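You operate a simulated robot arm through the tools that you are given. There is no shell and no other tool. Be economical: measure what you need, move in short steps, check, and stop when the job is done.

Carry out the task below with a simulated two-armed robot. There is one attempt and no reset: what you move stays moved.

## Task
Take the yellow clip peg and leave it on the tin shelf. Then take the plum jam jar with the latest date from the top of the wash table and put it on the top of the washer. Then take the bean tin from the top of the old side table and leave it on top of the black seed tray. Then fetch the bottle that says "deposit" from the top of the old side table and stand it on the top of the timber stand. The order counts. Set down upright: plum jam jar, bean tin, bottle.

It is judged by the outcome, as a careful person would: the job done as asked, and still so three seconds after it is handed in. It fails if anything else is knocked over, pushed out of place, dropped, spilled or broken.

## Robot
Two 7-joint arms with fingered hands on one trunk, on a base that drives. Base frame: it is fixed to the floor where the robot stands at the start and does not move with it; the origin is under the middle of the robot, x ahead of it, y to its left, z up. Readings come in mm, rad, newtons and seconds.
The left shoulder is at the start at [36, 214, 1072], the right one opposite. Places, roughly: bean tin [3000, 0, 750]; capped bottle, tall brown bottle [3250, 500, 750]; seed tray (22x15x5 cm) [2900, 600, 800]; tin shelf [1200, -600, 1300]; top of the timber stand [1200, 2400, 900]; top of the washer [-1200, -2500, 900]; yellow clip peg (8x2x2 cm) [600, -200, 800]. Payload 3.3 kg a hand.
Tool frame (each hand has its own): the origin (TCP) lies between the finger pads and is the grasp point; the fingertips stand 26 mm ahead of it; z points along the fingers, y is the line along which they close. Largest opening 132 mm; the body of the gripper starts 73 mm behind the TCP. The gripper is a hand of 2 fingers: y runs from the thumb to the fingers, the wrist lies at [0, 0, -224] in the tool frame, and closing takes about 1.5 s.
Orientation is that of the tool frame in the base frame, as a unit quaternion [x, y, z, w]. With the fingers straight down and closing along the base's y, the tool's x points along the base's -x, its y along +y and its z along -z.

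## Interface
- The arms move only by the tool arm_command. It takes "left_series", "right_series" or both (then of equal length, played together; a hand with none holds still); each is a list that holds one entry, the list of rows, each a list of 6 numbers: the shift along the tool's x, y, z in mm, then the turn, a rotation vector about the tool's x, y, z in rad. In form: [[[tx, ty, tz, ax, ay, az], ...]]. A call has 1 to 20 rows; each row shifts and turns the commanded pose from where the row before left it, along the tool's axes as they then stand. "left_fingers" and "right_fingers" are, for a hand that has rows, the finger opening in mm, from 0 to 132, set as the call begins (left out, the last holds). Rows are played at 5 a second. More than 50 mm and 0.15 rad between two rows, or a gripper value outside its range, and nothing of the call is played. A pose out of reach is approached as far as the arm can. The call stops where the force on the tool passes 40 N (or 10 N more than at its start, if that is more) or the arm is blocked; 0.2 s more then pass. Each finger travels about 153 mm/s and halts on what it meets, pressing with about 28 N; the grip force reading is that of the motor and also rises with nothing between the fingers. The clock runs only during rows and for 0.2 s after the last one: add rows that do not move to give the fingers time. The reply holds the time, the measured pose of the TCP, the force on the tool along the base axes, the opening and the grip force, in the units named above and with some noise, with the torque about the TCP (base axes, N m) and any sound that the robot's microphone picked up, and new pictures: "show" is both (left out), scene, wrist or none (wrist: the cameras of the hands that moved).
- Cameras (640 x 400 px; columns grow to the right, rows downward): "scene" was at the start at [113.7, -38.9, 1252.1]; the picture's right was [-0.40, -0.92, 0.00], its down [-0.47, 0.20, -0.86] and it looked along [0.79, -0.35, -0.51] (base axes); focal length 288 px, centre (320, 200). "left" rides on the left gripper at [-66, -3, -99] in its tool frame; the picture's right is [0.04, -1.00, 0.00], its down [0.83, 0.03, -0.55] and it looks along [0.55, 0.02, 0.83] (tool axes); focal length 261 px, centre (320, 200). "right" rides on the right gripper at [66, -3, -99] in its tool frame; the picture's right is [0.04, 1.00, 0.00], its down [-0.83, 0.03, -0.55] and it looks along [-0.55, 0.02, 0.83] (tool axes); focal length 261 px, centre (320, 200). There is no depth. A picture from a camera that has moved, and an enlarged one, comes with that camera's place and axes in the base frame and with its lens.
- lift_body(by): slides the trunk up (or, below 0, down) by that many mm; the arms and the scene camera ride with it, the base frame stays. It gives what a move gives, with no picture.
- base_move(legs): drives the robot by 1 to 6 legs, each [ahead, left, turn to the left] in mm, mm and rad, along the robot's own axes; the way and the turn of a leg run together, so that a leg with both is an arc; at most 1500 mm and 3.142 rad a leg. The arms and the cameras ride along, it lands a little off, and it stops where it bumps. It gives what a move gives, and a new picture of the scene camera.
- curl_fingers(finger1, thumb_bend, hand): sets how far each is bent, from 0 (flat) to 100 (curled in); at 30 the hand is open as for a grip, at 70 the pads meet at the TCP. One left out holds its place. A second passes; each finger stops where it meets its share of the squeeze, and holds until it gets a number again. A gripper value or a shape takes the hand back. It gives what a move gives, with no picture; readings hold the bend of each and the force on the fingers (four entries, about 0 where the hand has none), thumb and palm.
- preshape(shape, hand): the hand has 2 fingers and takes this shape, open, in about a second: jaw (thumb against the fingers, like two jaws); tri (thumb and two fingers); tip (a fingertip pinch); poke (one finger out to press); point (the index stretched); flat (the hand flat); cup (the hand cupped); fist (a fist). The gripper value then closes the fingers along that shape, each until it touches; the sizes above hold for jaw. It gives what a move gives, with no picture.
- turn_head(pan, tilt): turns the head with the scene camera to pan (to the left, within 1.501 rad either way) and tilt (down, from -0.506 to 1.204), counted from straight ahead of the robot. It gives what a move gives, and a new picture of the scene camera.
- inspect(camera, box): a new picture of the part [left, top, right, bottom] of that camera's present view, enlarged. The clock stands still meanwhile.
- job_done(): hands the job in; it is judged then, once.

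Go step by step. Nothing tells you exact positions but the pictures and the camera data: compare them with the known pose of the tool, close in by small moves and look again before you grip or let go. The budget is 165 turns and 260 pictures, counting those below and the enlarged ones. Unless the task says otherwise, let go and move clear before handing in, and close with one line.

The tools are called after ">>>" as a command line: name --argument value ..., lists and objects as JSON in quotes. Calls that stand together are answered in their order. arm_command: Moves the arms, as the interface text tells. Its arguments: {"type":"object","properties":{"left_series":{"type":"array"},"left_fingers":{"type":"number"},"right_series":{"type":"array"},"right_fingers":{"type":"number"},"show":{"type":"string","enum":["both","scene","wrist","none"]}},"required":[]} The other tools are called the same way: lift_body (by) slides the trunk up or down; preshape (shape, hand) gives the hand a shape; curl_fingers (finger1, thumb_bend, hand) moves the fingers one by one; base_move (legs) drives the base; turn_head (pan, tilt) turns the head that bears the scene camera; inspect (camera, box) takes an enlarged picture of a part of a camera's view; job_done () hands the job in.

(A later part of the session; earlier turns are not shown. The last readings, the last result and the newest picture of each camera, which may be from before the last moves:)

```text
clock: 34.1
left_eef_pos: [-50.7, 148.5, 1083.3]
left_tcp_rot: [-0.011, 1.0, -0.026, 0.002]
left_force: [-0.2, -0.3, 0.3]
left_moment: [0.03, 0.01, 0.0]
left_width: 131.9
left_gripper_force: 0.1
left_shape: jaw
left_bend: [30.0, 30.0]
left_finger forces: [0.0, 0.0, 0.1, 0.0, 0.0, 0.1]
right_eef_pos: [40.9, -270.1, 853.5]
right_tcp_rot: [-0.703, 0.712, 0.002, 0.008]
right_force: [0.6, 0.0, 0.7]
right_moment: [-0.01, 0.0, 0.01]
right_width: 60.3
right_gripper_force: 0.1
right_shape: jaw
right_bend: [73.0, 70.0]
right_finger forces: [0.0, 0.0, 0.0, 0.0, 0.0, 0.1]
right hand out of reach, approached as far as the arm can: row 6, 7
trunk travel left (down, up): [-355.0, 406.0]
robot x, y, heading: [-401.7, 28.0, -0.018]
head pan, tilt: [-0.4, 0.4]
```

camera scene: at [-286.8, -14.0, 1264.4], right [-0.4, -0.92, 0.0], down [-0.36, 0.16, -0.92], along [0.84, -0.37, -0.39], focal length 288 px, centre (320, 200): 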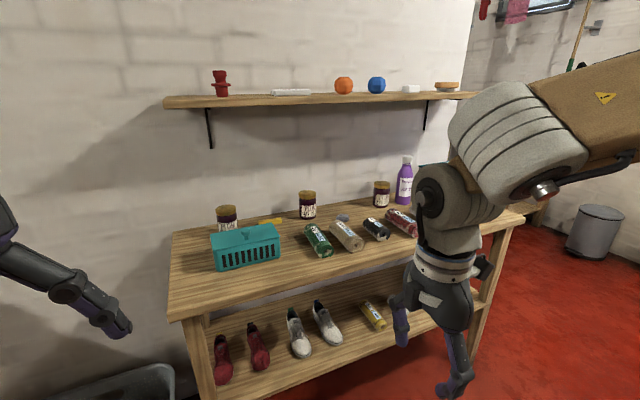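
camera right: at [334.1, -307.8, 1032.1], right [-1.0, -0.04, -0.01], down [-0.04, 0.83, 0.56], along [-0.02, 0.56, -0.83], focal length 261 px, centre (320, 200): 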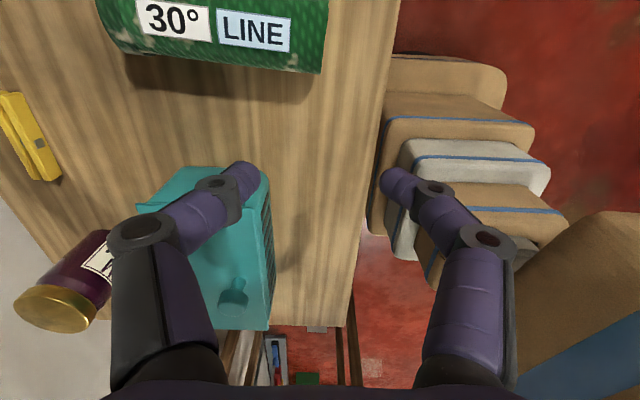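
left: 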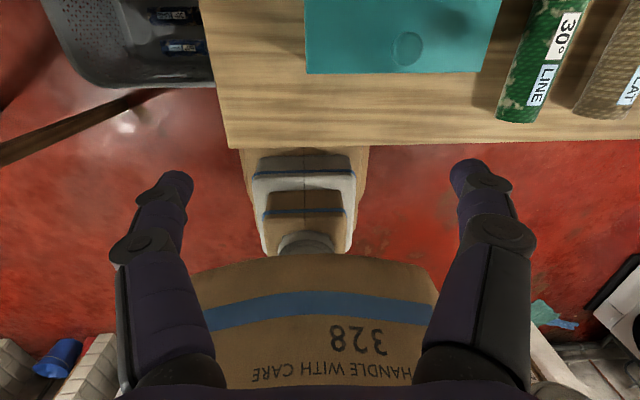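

>>> lift_body --by 120

>>> arm_command --right_series '[[[0, 0, 30, 0, 0, 0], [0, 0, 30, 0, 0, 0], [0, 0, 30, 0, 0, 0], [0, 0, 30, 0, 0, 0], [-30, 0, 0, 0, 0, 0], [-30, -30, 0, 0, 0, 0], [0, -45, 0, 0, 0, 0], [0, -45, 0, 0, 0, 0], [0, 0, 0, 0, 0, 0]]]' --show "scene"

```text
clock: 35.6
left_eef_pos: [-50.8, 148.5, 1204.2]
left_tcp_rot: [-0.012, 1.0, -0.026, 0.001]
left_force: [0.3, 0.5, 0.2]
left_moment: [0.0, 0.0, -0.01]
left_width: 132.1
left_gripper_force: 0.1
left_shape: jaw
left_bend: [30.0, 30.0]
left_finger forces: [0.0, 0.0, 0.0, 0.0, 0.0, 0.0]
right_eef_pos: [41.3, -270.7, 994.5]
right_tcp_rot: [-0.703, 0.71, -0.014, 0.024]
right_force: [0.2, 0.7, -0.7]
right_moment: [0.0, -0.01, 0.0]
right_width: 60.2
right_gripper_force: 0.1
right_shape: jaw
right_bend: [73.0, 70.0]
right_finger forces: [0.0, 0.0, 0.0, 0.0, 0.1, 0.0]
trunk travel left (down, up): [-475.0, 286.0]
robot x, y, heading: [-401.4, 27.5, -0.015]
head pan, tilt: [-0.4, 0.4]
```

```text
clock: 37.6
left_eef_pos: [-50.6, 147.0, 1204.3]
left_tcp_rot: [-0.011, 1.0, -0.026, 0.002]
left_force: [0.3, 0.1, -0.1]
left_moment: [0.0, 0.03, 0.02]
left_width: 132.0
left_gripper_force: 0.0
left_shape: jaw
left_bend: [30.0, 30.0]
left_finger forces: [0.0, 0.0, 0.1, 0.1, 0.0, 0.0]
right_eef_pos: [57.5, -302.3, 932.9]
right_tcp_rot: [-0.703, 0.711, -0.015, 0.027]
right_force: [0.3, -0.3, 0.7]
right_moment: [-0.01, 0.04, -0.04]
right_width: 60.1
right_gripper_force: 0.1
right_shape: jaw
right_bend: [73.0, 70.0]
right_finger forces: [0.0, 0.0, 0.1, 0.0, 0.1, 0.0]
right hand out of reach, approached as far as the arm can: row 2, 3, 4, 5, 6, 7, 8
trunk travel left (down, up): [-475.0, 286.0]
robot x, y, heading: [-403.5, 26.3, -0.01]
head pan, tilt: [-0.4, 0.4]
camera scene: at [-301.2, -13.7, 1385.1], right [-0.4, -0.92, 0.0], down [-0.36, 0.16, -0.92], along [0.84, -0.37, -0.39], focal length 288 px, centre (320, 200)
```

scene: 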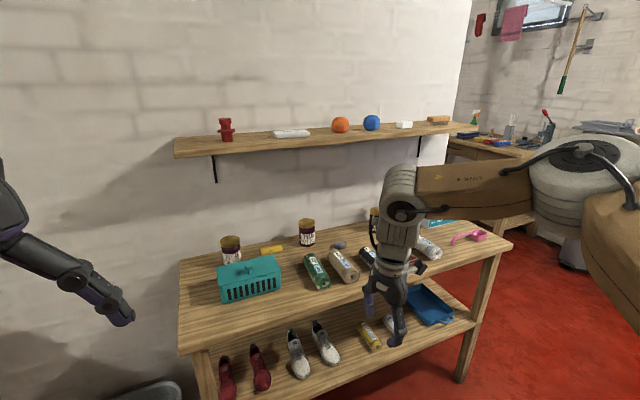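

>>> lift_body --by -120

>>> arm_command --right_series '[[[0, 40, -30, 0, 0, 0], [0, 40, -30, 0, 0, 0], [0, 0, 0, 0, 0, 0.1428], [0, 0, 0, 0, 0, 0.1428], [0, 0, 0, 0, 0, 0.1428], [0, 0, 0, 0, 0, 0.1428], [0, 0, 0, 0, 0, 0.1428], [0, 0, 0, 0, 0, 0.1428], [0, 0, 0, 0, 0, 0.1428], [0, 0, 0, 0, 0, 0.1428], [0, 0, 0, 0, 0, 0.1428], [0, 0, 0, 0, 0, 0.1428], [0, 0, 0, 0, 0, 0.1428], [0, 0, 0, 0, 0, 0]]]' --show "none"

>>> arm_command --right_series '[[[-45, 0, 0, 0, 0, 0], [-45, 0, 0, 0, 0, 0], [-45, 0, 0, 0, 0, 0], [-45, 0, 0, 0, 0, 0], [0, 0, 0, 0, 0, 0]]]' --show "none"

```text
clock: 39.1
left_eef_pos: [-50.2, 147.9, 1085.5]
left_tcp_rot: [-0.011, 1.0, -0.026, 0.001]
left_force: [-0.3, 0.1, -0.3]
left_moment: [-0.01, 0.03, 0.0]
left_width: 132.1
left_gripper_force: 0.0
left_shape: jaw
left_bend: [30.0, 30.0]
left_finger forces: [0.0, 0.0, 0.1, 0.0, 0.0, 0.0]
right_eef_pos: [55.2, -300.6, 815.4]
right_tcp_rot: [-0.704, 0.71, -0.016, 0.026]
right_force: [-0.4, 0.3, 1.7]
right_moment: [0.01, 0.04, 0.01]
right_width: 60.4
right_gripper_force: 0.0
right_shape: jaw
right_bend: [73.0, 70.0]
right_finger forces: [0.0, 0.0, 0.0, 0.0, 0.0, 0.0]
trunk travel left (down, up): [-355.0, 406.0]
robot x, y, heading: [-404.7, 25.2, -0.017]
head pan, tilt: [-0.4, 0.4]
```

```text
clock: 42.1
left_eef_pos: [-50.4, 147.2, 1083.7]
left_tcp_rot: [-0.011, 1.0, -0.026, 0.002]
left_force: [-0.6, 0.9, -0.6]
left_moment: [0.02, 0.01, 0.02]
left_width: 131.8
left_gripper_force: 0.0
left_shape: jaw
left_bend: [30.0, 30.0]
left_finger forces: [0.0, 0.1, 0.0, 0.0, 0.0, 0.0]
right_eef_pos: [-28.8, -299.7, 868.1]
right_tcp_rot: [0.006, 1.0, 0.007, 0.029]
right_force: [-0.3, 0.0, -0.8]
right_moment: [-0.03, -0.02, -0.02]
right_width: 60.4
right_gripper_force: 0.0
right_shape: jaw
right_bend: [73.0, 70.0]
right_finger forces: [0.0, 0.0, 0.0, 0.0, 0.0, 0.0]
trunk travel left (down, up): [-355.0, 406.0]
robot x, y, heading: [-398.6, 26.5, -0.017]
head pan, tilt: [-0.4, 0.4]
```

```text
clock: 43.3
left_eef_pos: [-50.8, 146.8, 1083.8]
left_tcp_rot: [-0.012, 1.0, -0.025, 0.003]
left_force: [-0.9, -0.6, 0.3]
left_moment: [0.0, 0.01, -0.03]
left_width: 131.9
left_gripper_force: 0.1
left_shape: jaw
left_bend: [30.0, 30.0]
left_finger forces: [0.0, 0.1, 0.0, 0.0, 0.1, 0.0]
right_eef_pos: [86.5, -330.8, 867.2]
right_tcp_rot: [0.005, 0.999, 0.008, 0.03]
right_force: [0.4, -0.4, -0.2]
right_moment: [0.0, 0.01, 0.01]
right_width: 60.3
right_gripper_force: 0.0
right_shape: jaw
right_bend: [73.0, 70.0]
right_finger forces: [0.0, 0.1, 0.0, 0.1, 0.0, 0.0]
right hand out of reach, approached as far as the arm can: row 3, 4
trunk travel left (down, up): [-355.0, 406.0]
robot x, y, heading: [-397.4, 28.1, -0.02]
head pan, tilt: [-0.4, 0.4]
```

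>>> turn_head --pan -0.9 --tilt 0.35

```text
clock: 44.3
left_eef_pos: [-50.1, 146.2, 1083.9]
left_tcp_rot: [-0.011, 1.0, -0.027, 0.001]
left_force: [0.0, -0.3, -0.5]
left_moment: [-0.02, 0.01, 0.01]
left_width: 132.1
left_gripper_force: 0.1
left_shape: jaw
left_bend: [30.0, 30.0]
left_finger forces: [0.0, 0.0, 0.0, 0.2, 0.0, 0.0]
right_eef_pos: [85.4, -331.5, 867.6]
right_tcp_rot: [0.006, 0.999, 0.008, 0.03]
right_force: [-0.4, -0.4, 0.1]
right_moment: [0.01, -0.01, -0.04]
right_width: 60.2
right_gripper_force: 0.0
right_shape: jaw
right_bend: [73.0, 70.0]
right_finger forces: [0.0, 0.1, 0.0, 0.0, 0.0, 0.0]
trunk travel left (down, up): [-355.0, 406.0]
robot x, y, heading: [-403.7, 28.5, -0.016]
head pan, tilt: [-0.901, 0.351]
camera scene: at [-314.0, -50.5, 1268.9], right [-0.79, -0.61, 0.0], down [-0.21, 0.27, -0.94], along [0.57, -0.74, -0.34], focal length 288 px, centre (320, 200)
```

scene: 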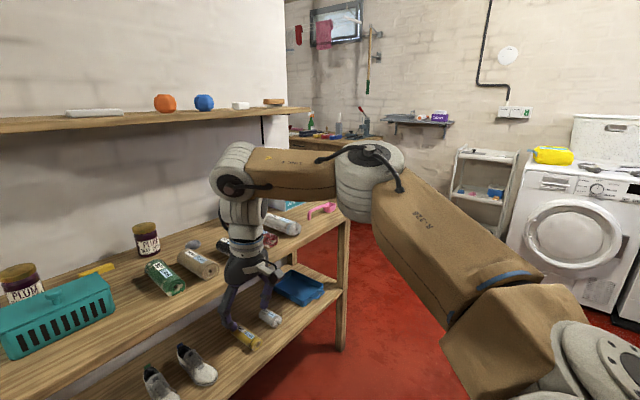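

The arm is planar and blocked by the last wrist joint; turning the hand the other way (camera to the left) should free it. I test that here.

>>> arm_command --right_series '[[[0, 0, 0, 0, 0, 0.1428], [0, 0, 0, 0, 0, 0.1428], [0, 0, 0, 0, 0, 0.1428], [0, 0, 0, 0, 0, 0.1428], [0, 0, 0, 0, 0, 0.1428], [0, 0, 0, 0, 0, 0.1428], [0, 0, 0, 0, 0, 0.1428], [0, 0, 0, 0, 0, 0.1428], [0, 0, 0, 0, 0, 0.1428], [0, 0, 0, 0, 0, 0.1428], [0, 0, 0, 0, 0, 0.1428], [0, 0, 0, 0, 0, 0]]]' --show "none"

>>> arm_command --right_series '[[[35, 0, 0, 0, 0, 0], [35, 0, 0, 0, 0, 0], [35, 0, 0, 0, 0, 0], [0, 25, 20, 0, 0, 0], [0, 25, 15, 0, 0, 0], [0, 25, 15, 0, 0, 0], [0, 0, 0, 0, 0, 0]]]' --show "none"

```text
clock: 46.9
left_eef_pos: [-51.6, 146.7, 1084.5]
left_tcp_rot: [-0.011, 1.0, -0.026, 0.002]
left_force: [0.2, -0.6, -0.6]
left_moment: [-0.02, 0.01, -0.01]
left_width: 132.2
left_gripper_force: 0.1
left_shape: jaw
left_bend: [30.0, 30.0]
left_finger forces: [0.1, 0.1, 0.0, 0.1, 0.1, 0.1]
right_eef_pos: [83.5, -325.7, 866.7]
right_tcp_rot: [0.711, 0.702, 0.027, 0.015]
right_force: [0.2, 0.1, -0.3]
right_moment: [0.0, 0.0, 0.02]
right_width: 60.1
right_gripper_force: 0.1
right_shape: jaw
right_bend: [73.0, 70.0]
right_finger forces: [0.0, 0.0, 0.1, 0.1, 0.0, 0.1]
trunk travel left (down, up): [-355.0, 406.0]
robot x, y, heading: [-403.7, 27.8, -0.016]
head pan, tilt: [-0.901, 0.351]
```

```text
clock: 48.5
left_eef_pos: [-51.6, 146.5, 1084.1]
left_tcp_rot: [-0.011, 1.0, -0.027, 0.002]
left_force: [-0.4, -0.2, 0.7]
left_moment: [0.01, 0.0, 0.03]
left_width: 132.0
left_gripper_force: 0.1
left_shape: jaw
left_bend: [30.0, 30.0]
left_finger forces: [0.0, 0.0, 0.0, 0.0, 0.0, 0.0]
right_eef_pos: [68.6, -290.4, 821.5]
right_tcp_rot: [0.71, 0.703, 0.028, 0.015]
right_force: [-0.5, -0.9, -0.3]
right_moment: [-0.01, 0.04, 0.04]
right_width: 60.4
right_gripper_force: 0.0
right_shape: jaw
right_bend: [73.0, 70.0]
right_finger forces: [0.0, 0.0, 0.0, 0.0, 0.0, 0.0]
right hand out of reach, approached as far as the arm can: row 1, 2, 3, 4, 5, 6
trunk travel left (down, up): [-355.0, 406.0]
robot x, y, heading: [-400.2, 25.5, -0.013]
head pan, tilt: [-0.901, 0.351]
```

>>> arm_command --left_series '[[[0, 0, 45, 0, 0, 0], [0, 0, 45, 0, 0, 0], [0, 0, 45, 0, 0, 0], [0, 0, 45, 0, 0, 0], [0, 0, 45, 0, 0, 0], [0, 0, 45, 0, 0, 0], [-44, 0, 0, 0, 0, 0], [-44, 0, 0, 0, 0, 0], [-44, 0, 0, 0, 0, 0], [-44, 0, 0, 0, 0, 0], [-44, 0, 0, 0, 0, 0], [0, 0, 0, 0, 0, 0]]]' --show "none"

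>>> turn_head --pan 0.7 --tilt 0.45

```text
clock: 51.1
left_eef_pos: [139.2, 137.4, 816.4]
left_tcp_rot: [-0.01, 1.0, -0.026, 0.003]
left_force: [-1.5, 0.5, -0.4]
left_moment: [-0.02, -0.01, 0.01]
left_width: 131.8
left_gripper_force: 0.1
left_shape: jaw
left_bend: [30.0, 30.0]
left_finger forces: [0.1, 0.0, 0.0, 0.0, 0.1, 0.0]
left hand out of reach, approached as far as the arm can: row 11
right_eef_pos: [68.3, -289.4, 822.2]
right_tcp_rot: [0.711, 0.703, 0.027, 0.015]
right_force: [0.0, 1.2, 0.2]
right_moment: [-0.01, 0.0, -0.05]
right_width: 60.3
right_gripper_force: 0.0
right_shape: jaw
right_bend: [73.0, 70.0]
right_finger forces: [0.1, 0.1, 0.0, 0.1, 0.0, 0.0]
trunk travel left (down, up): [-355.0, 406.0]
robot x, y, heading: [-406.3, 27.3, -0.014]
head pan, tilt: [-0.901, 0.351]
```

```text
clock: 52.7
left_eef_pos: [139.8, 137.6, 817.5]
left_tcp_rot: [-0.011, 1.0, -0.025, 0.002]
left_force: [0.3, 0.5, -0.1]
left_moment: [0.0, -0.02, 0.01]
left_width: 132.3
left_gripper_force: 0.1
left_shape: jaw
left_bend: [30.0, 30.0]
left_finger forces: [0.0, 0.1, 0.0, 0.0, 0.1, 0.1]
right_eef_pos: [67.4, -288.9, 822.2]
right_tcp_rot: [0.711, 0.703, 0.026, 0.016]
right_force: [0.5, -0.2, 0.2]
right_moment: [0.01, -0.01, -0.03]
right_width: 60.0
right_gripper_force: 0.0
right_shape: jaw
right_bend: [73.0, 70.0]
right_finger forces: [0.1, 0.1, 0.0, 0.1, 0.0, 0.0]
trunk travel left (down, up): [-355.0, 406.0]
robot x, y, heading: [-401.5, 24.8, -0.015]
head pan, tilt: [0.7, 0.45]
camera scene: at [-299.7, 81.4, 1259.7], right [0.63, -0.77, 0.0], down [-0.34, -0.28, -0.9], along [0.7, 0.57, -0.44], focal length 288 px, centre (320, 200)
```

scene: 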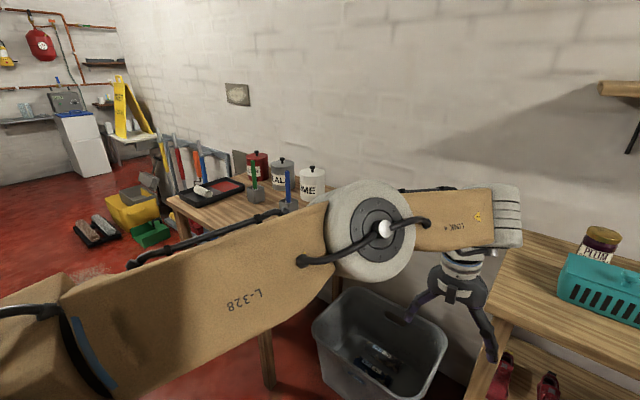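

The left arm reaches much better. I test it turned 90° at the peg's relative position (about 570 ahead, 190 left).

>>> arm_command --left_series '[[[0, 40, 0, 0, 0, 0], [0, 40, 0, 0, 0, 0], [0, 0, 0, 0, 0, 0.1428], [0, 0, 0, 0, 0, 0.1428], [0, 0, 0, 0, 0, 0.1428], [0, 0, 0, 0, 0, 0.1428], [0, 0, 0, 0, 0, 0.1428], [0, 0, 0, 0, 0, 0.1428], [0, 0, 0, 0, 0, 0.1428], [0, 0, 0, 0, 0, 0.1428], [0, 0, 0, 0, 0, 0.1428], [0, 0, 0, 0, 0, 0.1428], [0, 0, 0, 0, 0, 0.1428], [0, 0, 0, 0, 0, 0]]]' --show "none"

>>> arm_command --left_series '[[[0, 15, 0, 0, 0, 0], [0, 15, 0, 0, 0, 0], [0, 15, 0, 0, 0, 0], [0, 0, 0, 0, 0, 0]]]' --left_fingers 60 --show "both"

```text
clock: 55.7
left_eef_pos: [40.1, 145.0, 817.1]
left_tcp_rot: [0.698, 0.716, -0.016, 0.02]
left_force: [0.0, -0.4, -0.1]
left_moment: [0.03, 0.0, -0.01]
left_width: 131.9
left_gripper_force: 0.0
left_shape: jaw
left_bend: [30.0, 30.0]
left_finger forces: [0.0, 0.0, 0.1, 0.0, 0.1, 0.0]
left hand out of reach, approached as far as the arm can: row 10, 11, 12, 13
right_eef_pos: [67.1, -288.8, 821.0]
right_tcp_rot: [0.71, 0.704, 0.027, 0.015]
right_force: [0.2, -0.8, 0.2]
right_moment: [-0.02, 0.0, 0.01]
right_width: 60.4
right_gripper_force: 0.0
right_shape: jaw
right_bend: [73.0, 70.0]
right_finger forces: [0.1, 0.0, 0.1, 0.0, 0.0, 0.0]
trunk travel left (down, up): [-355.0, 406.0]
robot x, y, heading: [-402.4, 25.1, -0.012]
head pan, tilt: [0.7, 0.45]
```

```text
clock: 56.7
left_eef_pos: [55.6, 125.2, 822.8]
left_tcp_rot: [0.698, 0.715, -0.017, 0.02]
left_force: [0.8, 0.5, 0.8]
left_moment: [0.0, 0.01, 0.02]
left_width: 60.6
left_gripper_force: 0.0
left_shape: jaw
left_bend: [73.0, 70.0]
left_finger forces: [0.0, 0.0, 0.0, 0.0, 0.0, 0.0]
left hand out of reach, approached as far as the arm can: row 1, 2, 3
right_eef_pos: [66.3, -289.8, 821.7]
right_tcp_rot: [0.711, 0.703, 0.028, 0.015]
right_force: [-0.8, -0.2, -0.5]
right_moment: [-0.02, 0.0, 0.03]
right_width: 60.3
right_gripper_force: 0.2
right_shape: jaw
right_bend: [73.0, 70.0]
right_finger forces: [0.1, 0.1, 0.0, 0.0, 0.0, 0.0]
trunk travel left (down, up): [-355.0, 406.0]
robot x, y, heading: [-401.1, 25.9, -0.012]
head pan, tilt: [0.7, 0.45]
camera scene: at [-299.8, 81.5, 1259.7], right [0.63, -0.77, 0.0], down [-0.34, -0.28, -0.9], along [0.7, 0.57, -0.44], focal length 288 px, centre (320, 200)
camera left: at [53.7, 65.9, 923.6], right [-1.0, 0.02, -0.01], down [0.01, 0.86, 0.51], along [0.01, 0.51, -0.86], focal length 261 px, centre (320, 200)
```

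scene: 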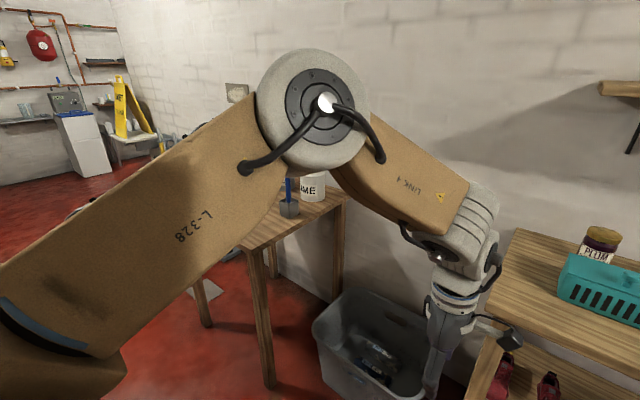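
left: 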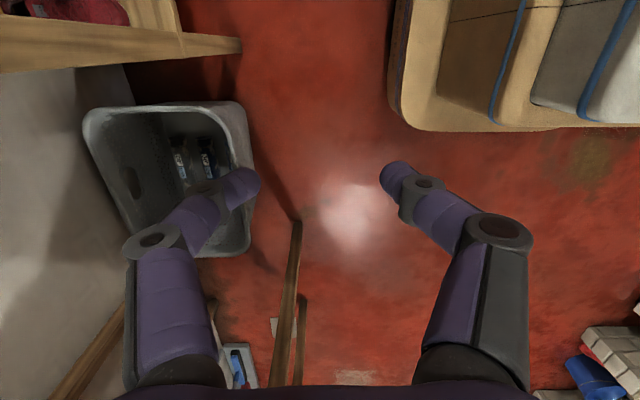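

>>> arm_command --left_series '[[[0, 0, 0, 0, 0, -0.149], [0, 0, 0, 0, 0, -0.149], [0, 0, 0, 0, 0, -0.149], [0, 0, 0, 0, 0, -0.149], [0, 0, 0, 0, 0, -0.149], [0, 0, 0, 0, 0, -0.149], [0, 0, 0, 0, 0, -0.149], [0, 0, 0, 0, 0, -0.149], [0, 0, 0, 0, 0, -0.149], [0, 0, 0, 0, 0, -0.149], [0, 0, 0, 0, 0, -0.149], [0, 0, 0, 0, 0, -0.149], [0, 0, 0, 0, 0, -0.149], [0, 0, 0, 0, 0, -0.149], [0, 0, 0, 0, 0, -0.149], [0, 0, 0, 0, 0, -0.149], [0, 0, 0, 0, 0, -0.149], [0, 0, 0, 0, 0, -0.149], [0, 0, 0, 0, 0, -0.149], [0, 0, 0, 0, 0, -0.149]]]' --show "none"

>>> arm_command --left_series '[[[0, 0, 0, 0, 0, -0.15], [0, -40, 0, 0, 0, 0], [-40, -40, 0, 0, 0, 0], [-40, -30, 0, 0, 0, 0], [0, 0, 0, 0, 0, 0]]]' --show "both"

```text
clock: 60.9
left_eef_pos: [56.5, 125.2, 822.3]
left_tcp_rot: [-0.657, 0.753, -0.021, -0.015]
left_force: [-0.6, 0.2, 0.5]
left_moment: [0.01, 0.0, 0.02]
left_width: 60.5
left_gripper_force: 0.1
left_shape: jaw
left_bend: [73.0, 70.0]
left_finger forces: [0.0, 0.0, 0.0, 0.0, 0.0, 0.0]
right_eef_pos: [68.0, -289.5, 822.1]
right_tcp_rot: [0.71, 0.703, 0.028, 0.015]
right_force: [0.4, 0.6, -0.4]
right_moment: [0.03, -0.02, -0.02]
right_width: 60.3
right_gripper_force: 0.1
right_shape: jaw
right_bend: [73.0, 70.0]
right_finger forces: [0.0, 0.0, 0.0, 0.1, 0.0, 0.0]
trunk travel left (down, up): [-355.0, 406.0]
robot x, y, heading: [-403.8, 30.9, -0.013]
head pan, tilt: [0.7, 0.45]
```

```text
refused: row 3 steps farther than a row can; nothing moved
```

>>> arm_command --left_series '[[[0, 0, 0, 0, 0, -0.15], [0, -40, 0, 0, 0, 0], [-25, -40, 0, 0, 0, 0], [-25, -40, 0, 0, 0, 0], [-25, 0, 0, 0, 0, 0], [0, 0, 0, 0, 0, 0]]]' --show "none"

```text
clock: 62.3
left_eef_pos: [146.1, 183.3, 821.1]
left_tcp_rot: [0.711, -0.703, 0.02, 0.017]
left_force: [0.3, 0.4, -0.1]
left_moment: [0.05, -0.08, 0.02]
left_width: 60.5
left_gripper_force: 0.2
left_shape: jaw
left_bend: [73.0, 70.0]
left_finger forces: [0.0, 0.0, 0.1, 0.1, 0.0, 0.1]
left hand out of reach, approached as far as the arm can: row 4
right_eef_pos: [67.2, -290.6, 822.5]
right_tcp_rot: [0.711, 0.703, 0.028, 0.015]
right_force: [-0.2, 0.5, 0.4]
right_moment: [-0.03, 0.0, -0.02]
right_width: 60.3
right_gripper_force: 0.0
right_shape: jaw
right_bend: [73.0, 70.0]
right_finger forces: [0.1, 0.0, 0.1, 0.0, 0.1, 0.1]
trunk travel left (down, up): [-355.0, 406.0]
robot x, y, heading: [-404.4, 27.0, -0.012]
head pan, tilt: [0.7, 0.45]
```

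>>> turn_head --pan 0.5 --tilt 0.35

```text
clock: 63.1
left_eef_pos: [146.8, 184.0, 820.4]
left_tcp_rot: [0.711, -0.702, 0.02, 0.017]
left_force: [0.1, -0.6, 0.0]
left_moment: [0.01, -0.01, 0.0]
left_width: 60.6
left_gripper_force: 0.1
left_shape: jaw
left_bend: [73.0, 70.0]
left_finger forces: [0.0, 0.0, 0.0, 0.1, 0.0, 0.0]
right_eef_pos: [67.1, -289.3, 822.0]
right_tcp_rot: [0.711, 0.703, 0.027, 0.015]
right_force: [0.3, 0.2, -0.3]
right_moment: [-0.03, 0.01, 0.0]
right_width: 60.3
right_gripper_force: 0.0
right_shape: jaw
right_bend: [73.0, 70.0]
right_finger forces: [0.1, 0.1, 0.1, 0.1, 0.0, 0.0]
trunk travel left (down, up): [-355.0, 406.0]
robot x, y, heading: [-397.6, 23.6, -0.015]
head pan, tilt: [0.499, 0.351]
camera scene: at [-288.5, 66.7, 1268.9], right [0.47, -0.88, 0.0], down [-0.3, -0.16, -0.94], along [0.83, 0.44, -0.34], focal length 288 px, centre (320, 200)
```

scene: 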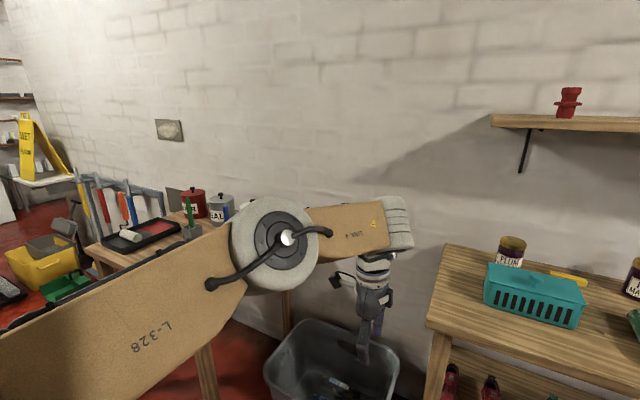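

The left arm in this posture fits under the shelf. I raise the left hand a little, tuck the right hand up and back, then drive so that the left hand goes through the gap with the base motion.

>>> arm_command --right_series '[[[0, 0, -40, 0, 0, 0], [0, 0, -40, 0, 0, 0], [0, 0, -40, 0, 0, 0], [0, -35, -35, 0, 0, 0], [0, -35, -35, 0, 0, 0], [0, -35, -30, 0, 0, 0], [0, -35, -20, 0, 0, 0], [0, -35, 0, 0, 0, 0], [0, -30, 0, 0, 0, 0], [0, 0, 0, 0, 0, 0]]]' --left_series '[[[0, 0, -15, 0, 0, 0], [0, 0, -15, 0, 0, 0], [0, 0, 0, 0, 0, 0], [0, 0, 0, 0, 0, 0], [0, 0, 0, 0, 0, 0], [0, 0, 0, 0, 0, 0], [0, 0, 0, 0, 0, 0], [0, 0, 0, 0, 0, 0], [0, 0, 0, 0, 0, 0], [0, 0, 0, 0, 0, 0]]]' --show "none"

>>> base_move --legs '[[0, -412, 0.014]]'

```text
clock: 65.3
left_eef_pos: [145.8, 184.0, 850.1]
left_tcp_rot: [0.711, -0.702, 0.019, 0.017]
left_force: [-0.1, 0.3, -0.6]
left_moment: [0.03, 0.0, -0.03]
left_width: 60.3
left_gripper_force: 0.0
left_shape: jaw
left_bend: [73.0, 70.0]
left_finger forces: [0.1, 0.0, 0.0, 0.0, 0.0, 0.0]
right_eef_pos: [-166.6, -300.5, 1042.4]
right_tcp_rot: [0.711, 0.703, 0.025, 0.014]
right_force: [-0.1, -0.6, -1.0]
right_moment: [0.01, 0.0, 0.0]
right_width: 60.2
right_gripper_force: 0.1
right_shape: jaw
right_bend: [73.0, 70.0]
right_finger forces: [0.0, 0.0, 0.1, 0.1, 0.0, 0.0]
right hand out of reach, approached as far as the arm can: row 2, 3
trunk travel left (down, up): [-355.0, 406.0]
robot x, y, heading: [-405.8, 26.9, -0.01]
head pan, tilt: [0.499, 0.351]
```

```text
clock: 67.8
left_eef_pos: [141.9, -231.4, 850.3]
left_tcp_rot: [0.716, -0.698, 0.02, 0.017]
left_force: [-0.1, -0.8, 0.0]
left_moment: [0.01, 0.02, -0.02]
left_width: 60.8
left_gripper_force: 0.1
left_shape: jaw
left_bend: [73.0, 70.0]
left_finger forces: [0.0, 0.0, 0.0, 0.0, 0.0, 0.1]
right_eef_pos: [-164.4, -721.5, 1042.2]
right_tcp_rot: [0.707, 0.707, 0.027, 0.015]
right_force: [0.2, 0.6, 0.5]
right_moment: [0.02, 0.01, 0.0]
right_width: 60.2
right_gripper_force: 0.0
right_shape: jaw
right_bend: [73.0, 70.0]
right_finger forces: [0.0, 0.0, 0.1, 0.0, 0.0, 0.0]
trunk travel left (down, up): [-355.0, 406.0]
robot x, y, heading: [-403.2, -396.3, -0.002]
head pan, tilt: [0.499, 0.351]
camera scene: at [-292.2, -355.0, 1268.9], right [0.48, -0.88, 0.0], down [-0.3, -0.16, -0.94], along [0.82, 0.45, -0.34], focal length 288 px, centre (320, 200)
```

scene: 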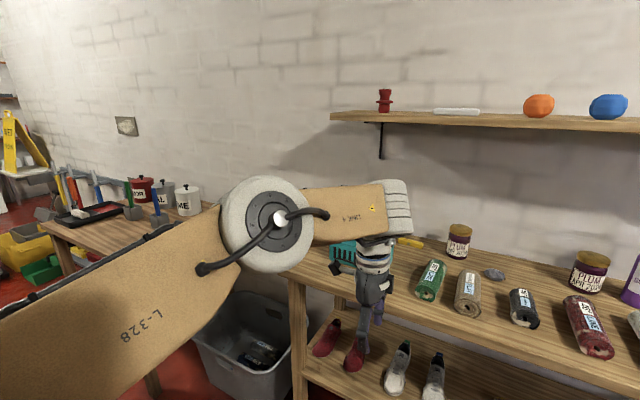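

>>> base_move --legs '[[150, 0, 0]]'

>>> inspect --camera "left" --box '[0, 0, 640, 400]'

```text
clock: 69.2
left_eef_pos: [292.7, -228.5, 849.8]
left_tcp_rot: [0.717, -0.696, 0.02, 0.016]
left_force: [0.1, 0.2, 0.8]
left_moment: [-0.01, 0.01, 0.0]
left_width: 60.4
left_gripper_force: 0.0
left_shape: jaw
left_bend: [73.0, 70.0]
left_finger forces: [0.0, 0.1, 0.0, 0.0, 0.1, 0.0]
right_eef_pos: [-10.6, -719.8, 1042.3]
right_tcp_rot: [0.705, 0.708, 0.025, 0.014]
right_force: [0.1, 0.8, 0.4]
right_moment: [0.0, 0.0, 0.0]
right_width: 60.2
right_gripper_force: 0.0
right_shape: jaw
right_bend: [73.0, 70.0]
right_finger forces: [0.0, 0.0, 0.1, 0.0, 0.1, 0.0]
trunk travel left (down, up): [-355.0, 406.0]
robot x, y, heading: [-253.2, -397.9, -0.001]
head pan, tilt: [0.499, 0.351]
camera scene: at [-139.4, -353.5, 1268.8], right [0.48, -0.88, 0.0], down [-0.3, -0.17, -0.94], along [0.82, 0.45, -0.34], focal length 288 px, centre (320, 200)
```

scene: 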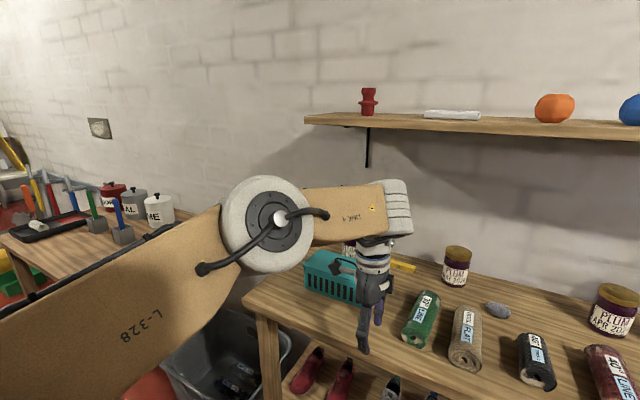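

```text
1.00 times, centred on (320, 200) of left
camera zoom: at [291.8, -157.0, 944.1], right [1.0, -0.01, 0.01], down [-0.01, -0.8, 0.6], along [0.0, -0.6, -0.8], focal length 261 px, centre (320, 200)
```

zoom: 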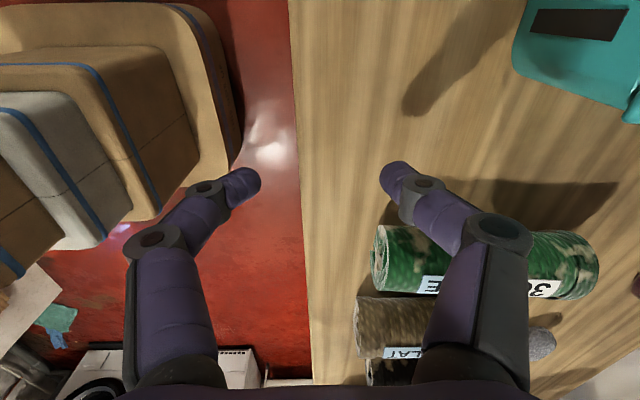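

The finger is well centred in the gap. I continue forward.

>>> base_move --legs '[[140, 0, 0]]'

>>> inspect --camera "left" --box '[0, 0, 640, 400]'

```text
clock: 70.6
left_eef_pos: [438.8, -227.9, 850.5]
left_tcp_rot: [0.717, -0.697, 0.02, 0.017]
left_force: [0.5, -1.2, -0.6]
left_moment: [0.02, 0.0, -0.02]
left_width: 60.4
left_gripper_force: 0.0
left_shape: jaw
left_bend: [73.0, 70.0]
left_finger forces: [0.1, 0.1, 0.0, 0.0, 0.0, 0.1]
right_eef_pos: [134.6, -718.2, 1041.3]
right_tcp_rot: [0.705, 0.709, 0.025, 0.014]
right_force: [0.6, 0.1, 0.1]
right_moment: [0.01, 0.0, -0.05]
right_width: 60.2
right_gripper_force: 0.1
right_shape: jaw
right_bend: [73.0, 70.0]
right_finger forces: [0.1, 0.0, 0.0, 0.0, 0.0, 0.1]
trunk travel left (down, up): [-355.0, 406.0]
robot x, y, heading: [-107.1, -396.9, -0.001]
head pan, tilt: [0.499, 0.351]
camera scene: at [5.4, -353.0, 1268.8], right [0.48, -0.88, 0.0], down [-0.3, -0.17, -0.94], along [0.82, 0.45, -0.34], focal length 288 px, centre (320, 200)
```

scene: 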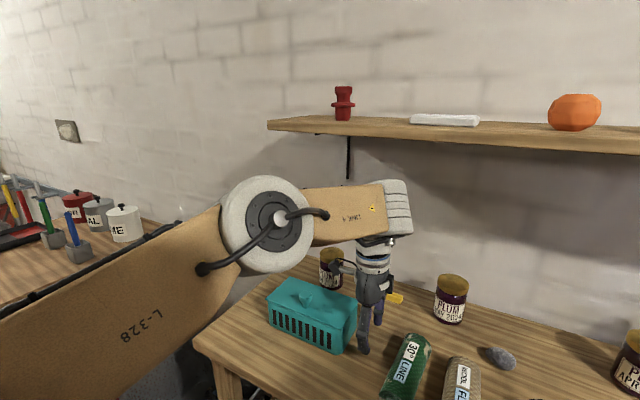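

```text
1.00 times, centred on (320, 200) of left
camera zoom: at [436.6, -156.3, 944.1], right [1.0, -0.01, 0.01], down [-0.01, -0.8, 0.6], along [0.0, -0.6, -0.8], focal length 261 px, centre (320, 200)
```

zoom: 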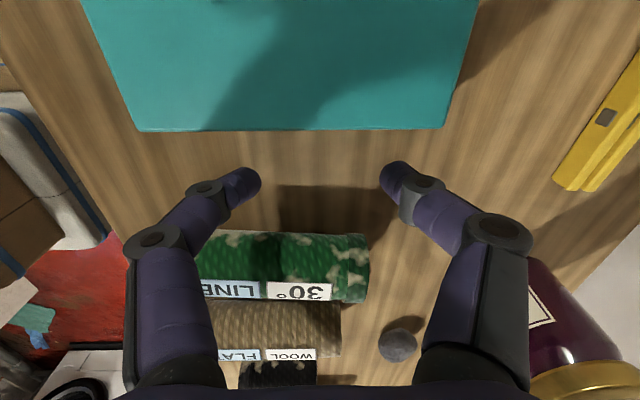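

Raise slightly, then drive on until the hand is nearly over the peg.

>>> arm_command --left_series '[[[0, 0, -12, 0, 0, 0], [0, 0, 0, 0, 0, 0]]]' --show "none"

>>> base_move --legs '[[110, 0, 0]]'

>>> inspect --camera "left" --box '[0, 0, 640, 400]'

```text
clock: 71.2
left_eef_pos: [435.5, -226.4, 863.8]
left_tcp_rot: [0.717, -0.697, 0.02, 0.017]
left_force: [-0.7, 0.0, -0.3]
left_moment: [0.0, -0.01, 0.02]
left_width: 60.6
left_gripper_force: 0.2
left_shape: jaw
left_bend: [73.0, 70.0]
left_finger forces: [0.0, 0.0, 0.0, 0.0, 0.0, 0.1]
right_eef_pos: [133.1, -718.6, 1043.0]
right_tcp_rot: [0.705, 0.709, 0.025, 0.015]
right_force: [0.4, -0.2, -0.2]
right_moment: [-0.01, -0.02, 0.01]
right_width: 60.2
right_gripper_force: 0.1
right_shape: jaw
right_bend: [73.0, 70.0]
right_finger forces: [0.0, 0.1, 0.0, 0.0, 0.0, 0.0]
trunk travel left (down, up): [-355.0, 406.0]
robot x, y, heading: [-108.5, -400.4, 0.007]
head pan, tilt: [0.499, 0.351]
```

```text
clock: 72.4
left_eef_pos: [549.0, -226.6, 862.5]
left_tcp_rot: [0.716, -0.697, 0.02, 0.017]
left_force: [0.0, 0.6, -0.7]
left_moment: [0.02, 0.03, 0.0]
left_width: 60.5
left_gripper_force: 0.2
left_shape: jaw
left_bend: [73.0, 70.0]
left_finger forces: [0.0, 0.0, 0.1, 0.0, 0.1, 0.0]
right_eef_pos: [246.4, -717.8, 1042.0]
right_tcp_rot: [0.706, 0.708, 0.026, 0.015]
right_force: [0.4, 0.1, 0.0]
right_moment: [0.02, 0.02, 0.02]
right_width: 60.4
right_gripper_force: 0.2
right_shape: jaw
right_bend: [73.0, 70.0]
right_finger forces: [0.0, 0.0, 0.0, 0.1, 0.0, 0.1]
trunk travel left (down, up): [-355.0, 406.0]
robot x, y, heading: [2.8, -393.0, 0.003]
head pan, tilt: [0.499, 0.351]
camera scene: at [118.9, -352.7, 1268.7], right [0.48, -0.88, 0.0], down [-0.3, -0.17, -0.94], along [0.82, 0.45, -0.34], focal length 288 px, centre (320, 200)
```

scene: 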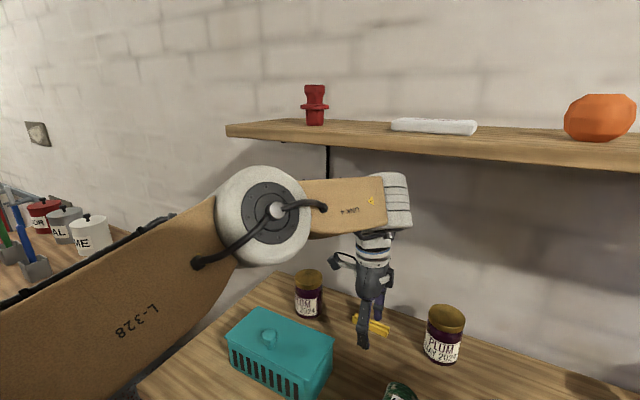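

```text
1.00 times, centred on (320, 200) of left
camera zoom: at [549.4, -155.7, 956.7], right [1.0, -0.01, 0.0], down [-0.01, -0.8, 0.6], along [0.0, -0.6, -0.8], focal length 261 px, centre (320, 200)
```

zoom: 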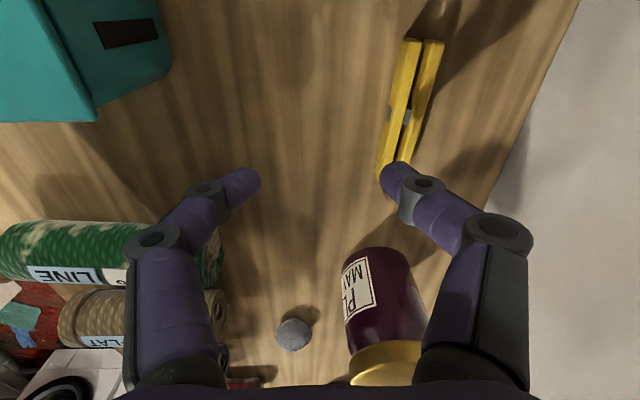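

The peg centre is about [596, -206, 813], along y. I move the base the last bit and shift the hand left.

>>> base_move --legs '[[35, 0, 0]]'

>>> arm_command --left_series '[[[-10, -3, 0, 0, 0, 0], [-10, -3, 0, 0, 0, 0], [0, 0, 0, 0, 0, 0]]]'

```text
clock: 73.2
left_eef_pos: [584.3, -226.6, 861.8]
left_tcp_rot: [0.717, -0.697, 0.02, 0.018]
left_force: [1.2, -0.8, -0.6]
left_moment: [0.02, 0.02, -0.01]
left_width: 60.5
left_gripper_force: 0.1
left_shape: jaw
left_bend: [73.0, 70.0]
left_finger forces: [0.0, 0.0, 0.0, 0.1, 0.1, 0.1]
right_eef_pos: [281.9, -718.3, 1041.6]
right_tcp_rot: [0.705, 0.709, 0.025, 0.014]
right_force: [0.5, -0.3, -1.4]
right_moment: [0.01, 0.05, -0.01]
right_width: 60.4
right_gripper_force: 0.1
right_shape: jaw
right_bend: [73.0, 70.0]
right_finger forces: [0.0, 0.1, 0.0, 0.0, 0.0, 0.0]
trunk travel left (down, up): [-355.0, 406.0]
robot x, y, heading: [39.7, -397.0, -0.0]
head pan, tilt: [0.499, 0.351]
camera scene: at [154.4, -352.5, 1268.7], right [0.48, -0.88, 0.0], down [-0.3, -0.17, -0.94], along [0.82, 0.45, -0.34], focal length 288 px, centre (320, 200)
```

scene: 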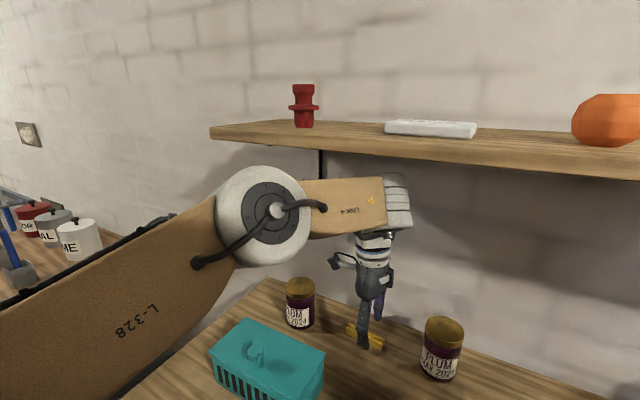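

```text
clock: 74.0
left_eef_pos: [588.3, -206.3, 859.9]
left_tcp_rot: [0.716, -0.697, 0.02, 0.016]
left_force: [-0.7, 0.1, -0.6]
left_moment: [0.0, -0.01, 0.0]
left_width: 60.7
left_gripper_force: 0.1
left_shape: jaw
left_bend: [73.0, 70.0]
left_finger forces: [0.0, 0.0, 0.1, 0.0, 0.1, 0.1]
right_eef_pos: [280.9, -716.5, 1042.3]
right_tcp_rot: [0.704, 0.709, 0.025, 0.014]
right_force: [0.7, -0.9, -0.1]
right_moment: [0.0, -0.02, 0.01]
right_width: 60.4
right_gripper_force: 0.1
right_shape: jaw
right_bend: [73.0, 70.0]
right_finger forces: [0.0, 0.0, 0.0, 0.0, 0.1, 0.0]
trunk travel left (down, up): [-355.0, 406.0]
robot x, y, heading: [41.0, -395.1, 0.004]
head pan, tilt: [0.499, 0.351]
camera scene: at [152.9, -352.5, 1268.9], right [0.48, -0.88, 0.0], down [-0.3, -0.17, -0.94], along [0.82, 0.45, -0.34], focal length 288 px, centre (320, 200)
camera left: at [587.8, -135.2, 954.9], right [1.0, -0.01, 0.01], down [-0.01, -0.8, 0.6], along [0.0, -0.6, -0.8], focal length 261 px, centre (320, 200)
```

scene: 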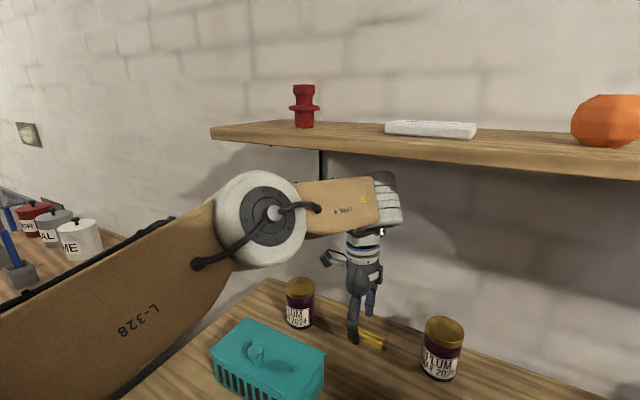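
left: 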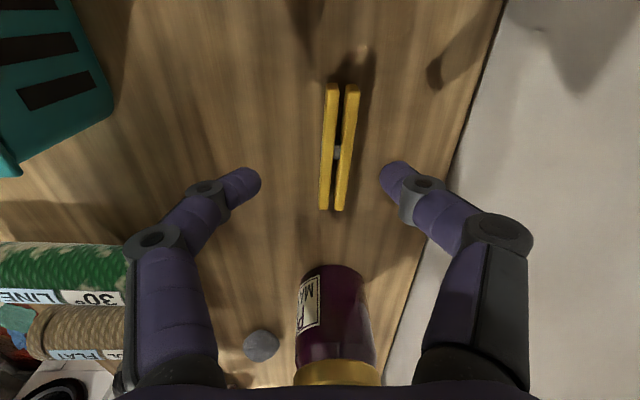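

>>> arm_command --left_series '[[[-5, -8, 0, 0, 0, 0], [0, 0, 8, 0, 0, 0], [0, 0, 8, 0, 0, 0], [0, 0, 8, 0, 0, 0], [0, 0, 0, 0, 0, 0]]]' --show "wrist"

```text
clock: 75.2
left_eef_pos: [589.2, -205.5, 836.2]
left_tcp_rot: [0.717, -0.696, 0.02, 0.018]
left_force: [0.2, 0.0, 0.5]
left_moment: [0.0, -0.02, -0.01]
left_width: 60.6
left_gripper_force: 0.0
left_shape: jaw
left_bend: [73.0, 70.0]
left_finger forces: [0.0, 0.1, 0.1, 0.0, 0.0, 0.0]
left hand out of reach, approached as far as the arm can: row 1
right_eef_pos: [280.1, -716.2, 1041.2]
right_tcp_rot: [0.705, 0.709, 0.025, 0.014]
right_force: [0.9, 0.6, 0.4]
right_moment: [-0.01, 0.02, 0.0]
right_width: 60.2
right_gripper_force: 0.0
right_shape: jaw
right_bend: [73.0, 70.0]
right_finger forces: [0.0, 0.0, 0.0, 0.0, 0.0, 0.0]
trunk travel left (down, up): [-355.0, 406.0]
robot x, y, heading: [39.3, -394.5, 0.003]
head pan, tilt: [0.499, 0.351]
camera left: at [588.7, -135.3, 931.0], right [1.0, -0.01, 0.01], down [-0.01, -0.8, 0.6], along [0.0, -0.6, -0.8], focal length 261 px, centre (320, 200)
```

left: 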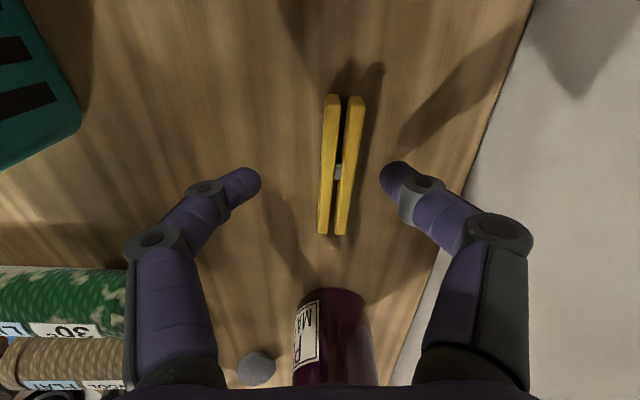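

The fingers straddle the peg's middle. I lower a touch more and close.

>>> arm_command --left_series '[[[0, 0, 3, 0, 0, 0], [0, 0, 3, 0, 0, 0], [0, 0, 0, 0, 0, 0]]]' --show "none"

>>> arm_command --left_series '[[[0, 0, 0, 0, 0, 0], [0, 0, 0, 0, 0, 0], [0, 0, 0, 0, 0, 0], [0, 0, 0, 0, 0, 0], [0, 0, 0, 0, 0, 0], [0, 0, 0, 0, 0, 0], [0, 0, 0, 0, 0, 0], [0, 0, 0, 0, 0, 0]]]' --left_fingers 0 --show "wrist"

```text
clock: 76.0
left_eef_pos: [589.8, -206.6, 831.6]
left_tcp_rot: [0.717, -0.697, 0.019, 0.017]
left_force: [-0.6, 0.6, 0.0]
left_moment: [0.01, -0.03, -0.01]
left_width: 60.6
left_gripper_force: 0.0
left_shape: jaw
left_bend: [73.0, 70.0]
left_finger forces: [0.1, 0.0, 0.1, 0.0, 0.0, 0.0]
right_eef_pos: [280.8, -717.8, 1041.1]
right_tcp_rot: [0.705, 0.709, 0.025, 0.014]
right_force: [0.1, 0.2, 0.0]
right_moment: [-0.01, 0.01, 0.03]
right_width: 60.2
right_gripper_force: 0.1
right_shape: jaw
right_bend: [73.0, 70.0]
right_finger forces: [0.0, 0.0, 0.1, 0.1, 0.1, 0.1]
trunk travel left (down, up): [-355.0, 406.0]
robot x, y, heading: [41.7, -392.5, -0.003]
head pan, tilt: [0.499, 0.351]
```

```text
clock: 77.8
left_eef_pos: [590.7, -207.1, 831.2]
left_tcp_rot: [0.716, -0.697, 0.02, 0.017]
left_force: [0.2, 1.3, -0.1]
left_moment: [0.02, 0.03, 0.0]
left_width: 12.2
left_gripper_force: 27.8
left_shape: jaw
left_bend: [72.0, 70.0]
left_finger forces: [25.2, 0.0, 0.1, 0.0, 25.2, 0.1]
right_eef_pos: [281.8, -717.0, 1041.7]
right_tcp_rot: [0.705, 0.709, 0.024, 0.014]
right_force: [-0.9, 0.3, 0.0]
right_moment: [0.01, 0.0, 0.05]
right_width: 60.1
right_gripper_force: 0.0
right_shape: jaw
right_bend: [73.0, 70.0]
right_finger forces: [0.0, 0.0, 0.1, 0.0, 0.0, 0.0]
trunk travel left (down, up): [-355.0, 406.0]
robot x, y, heading: [41.3, -397.9, 0.006]
head pan, tilt: [0.499, 0.351]
camera left: at [589.2, -135.6, 925.9], right [1.0, -0.01, 0.01], down [-0.01, -0.8, 0.6], along [0.0, -0.6, -0.8], focal length 261 px, centre (320, 200)
```

left: 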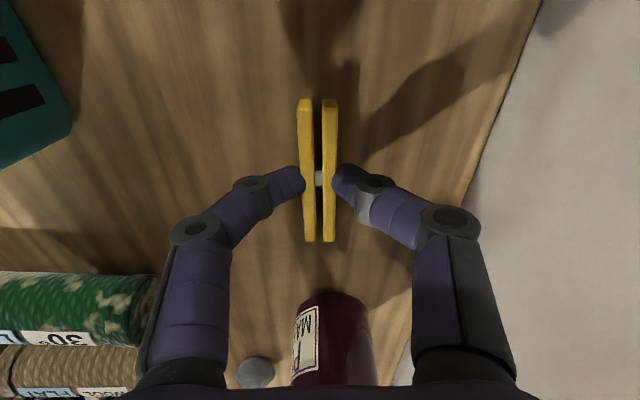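

The peg is gripped. I lift it slightly, then pitch the hand so the wrist comes back out from under the shelf while the peg stays put.

>>> arm_command --left_series '[[[0, 0, -10, 0, 0, 0], [0, 0, -10, 0, 0, 0], [0, 0, -10, 0, 0, 0], [0, 0, 0, 0.11, 0, 0], [0, 0, 0, 0.11, 0, 0], [0, 0, 0, 0.11, 0, 0], [0, 0, 0, 0, 0, 0]]]'

```text
clock: 79.5
left_eef_pos: [588.9, -207.1, 862.2]
left_tcp_rot: [0.711, -0.683, 0.134, -0.102]
left_force: [0.0, 0.0, 0.1]
left_moment: [-0.02, -0.02, 0.01]
left_width: 12.0
left_gripper_force: 27.5
left_shape: jaw
left_bend: [72.0, 70.0]
left_finger forces: [25.2, 0.1, 0.1, 0.0, 25.3, 0.0]
right_eef_pos: [282.1, -717.9, 1041.2]
right_tcp_rot: [0.705, 0.709, 0.024, 0.014]
right_force: [-0.5, 0.2, 0.6]
right_moment: [-0.02, 0.03, 0.01]
right_width: 60.2
right_gripper_force: 0.1
right_shape: jaw
right_bend: [73.0, 70.0]
right_finger forces: [0.1, 0.0, 0.0, 0.0, 0.0, 0.0]
trunk travel left (down, up): [-355.0, 406.0]
robot x, y, heading: [39.5, -395.8, 0.002]
head pan, tilt: [0.499, 0.351]
camera scene: at [152.8, -352.7, 1268.9], right [0.48, -0.88, 0.0], down [-0.3, -0.17, -0.94], along [0.82, 0.45, -0.34], focal length 288 px, centre (320, 200)
camera left: at [557.1, -136.3, 951.5], right [0.94, 0.0, 0.33], down [-0.19, -0.81, 0.55], along [0.27, -0.59, -0.76], focal length 261 px, centre (320, 200)
```

scene: 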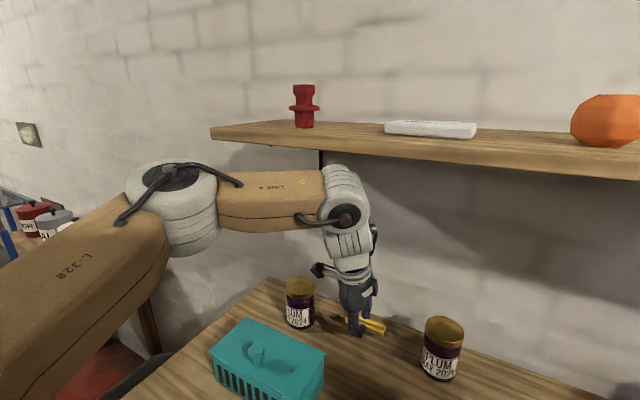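
left: 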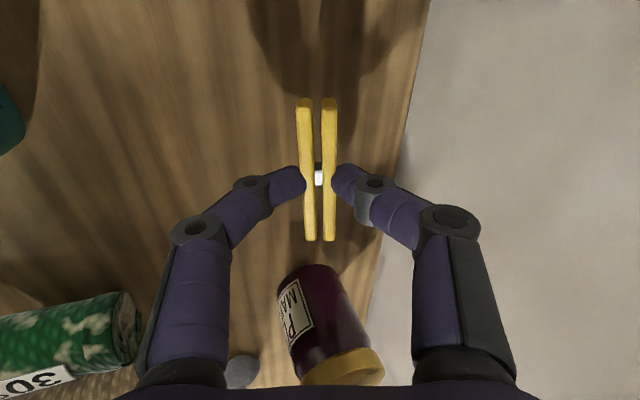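

The wrist is coming out from under the shelf. I back the base off 55 mm (and 20 mm right, to stay clear of the box), then raise the hand.

>>> base_move --legs '[[-55, -20, 0]]'

```text
clock: 80.4
left_eef_pos: [532.3, -226.5, 862.4]
left_tcp_rot: [0.711, -0.683, 0.134, -0.102]
left_force: [-0.3, -0.2, 0.3]
left_moment: [0.04, 0.03, 0.01]
left_width: 12.1
left_gripper_force: 28.7
left_shape: jaw
left_bend: [72.0, 70.0]
left_finger forces: [25.3, 0.0, 0.0, 0.1, 25.2, 0.1]
right_eef_pos: [225.4, -737.3, 1041.9]
right_tcp_rot: [0.704, 0.71, 0.026, 0.015]
right_force: [0.0, -0.4, -0.1]
right_moment: [0.01, -0.01, 0.01]
right_width: 60.4
right_gripper_force: 0.0
right_shape: jaw
right_bend: [73.0, 70.0]
right_finger forces: [0.0, 0.0, 0.1, 0.0, 0.1, 0.1]
trunk travel left (down, up): [-355.0, 406.0]
robot x, y, heading: [-14.0, -416.8, 0.007]
head pan, tilt: [0.499, 0.351]
camera scene: at [95.8, -373.1, 1269.1], right [0.48, -0.88, 0.0], down [-0.3, -0.17, -0.94], along [0.82, 0.45, -0.34], focal length 288 px, centre (320, 200)
```

scene: 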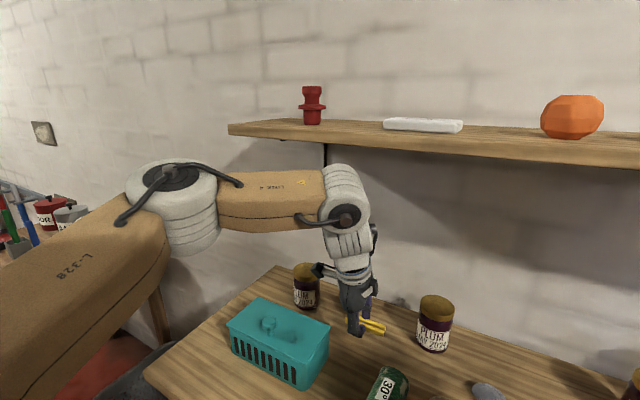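

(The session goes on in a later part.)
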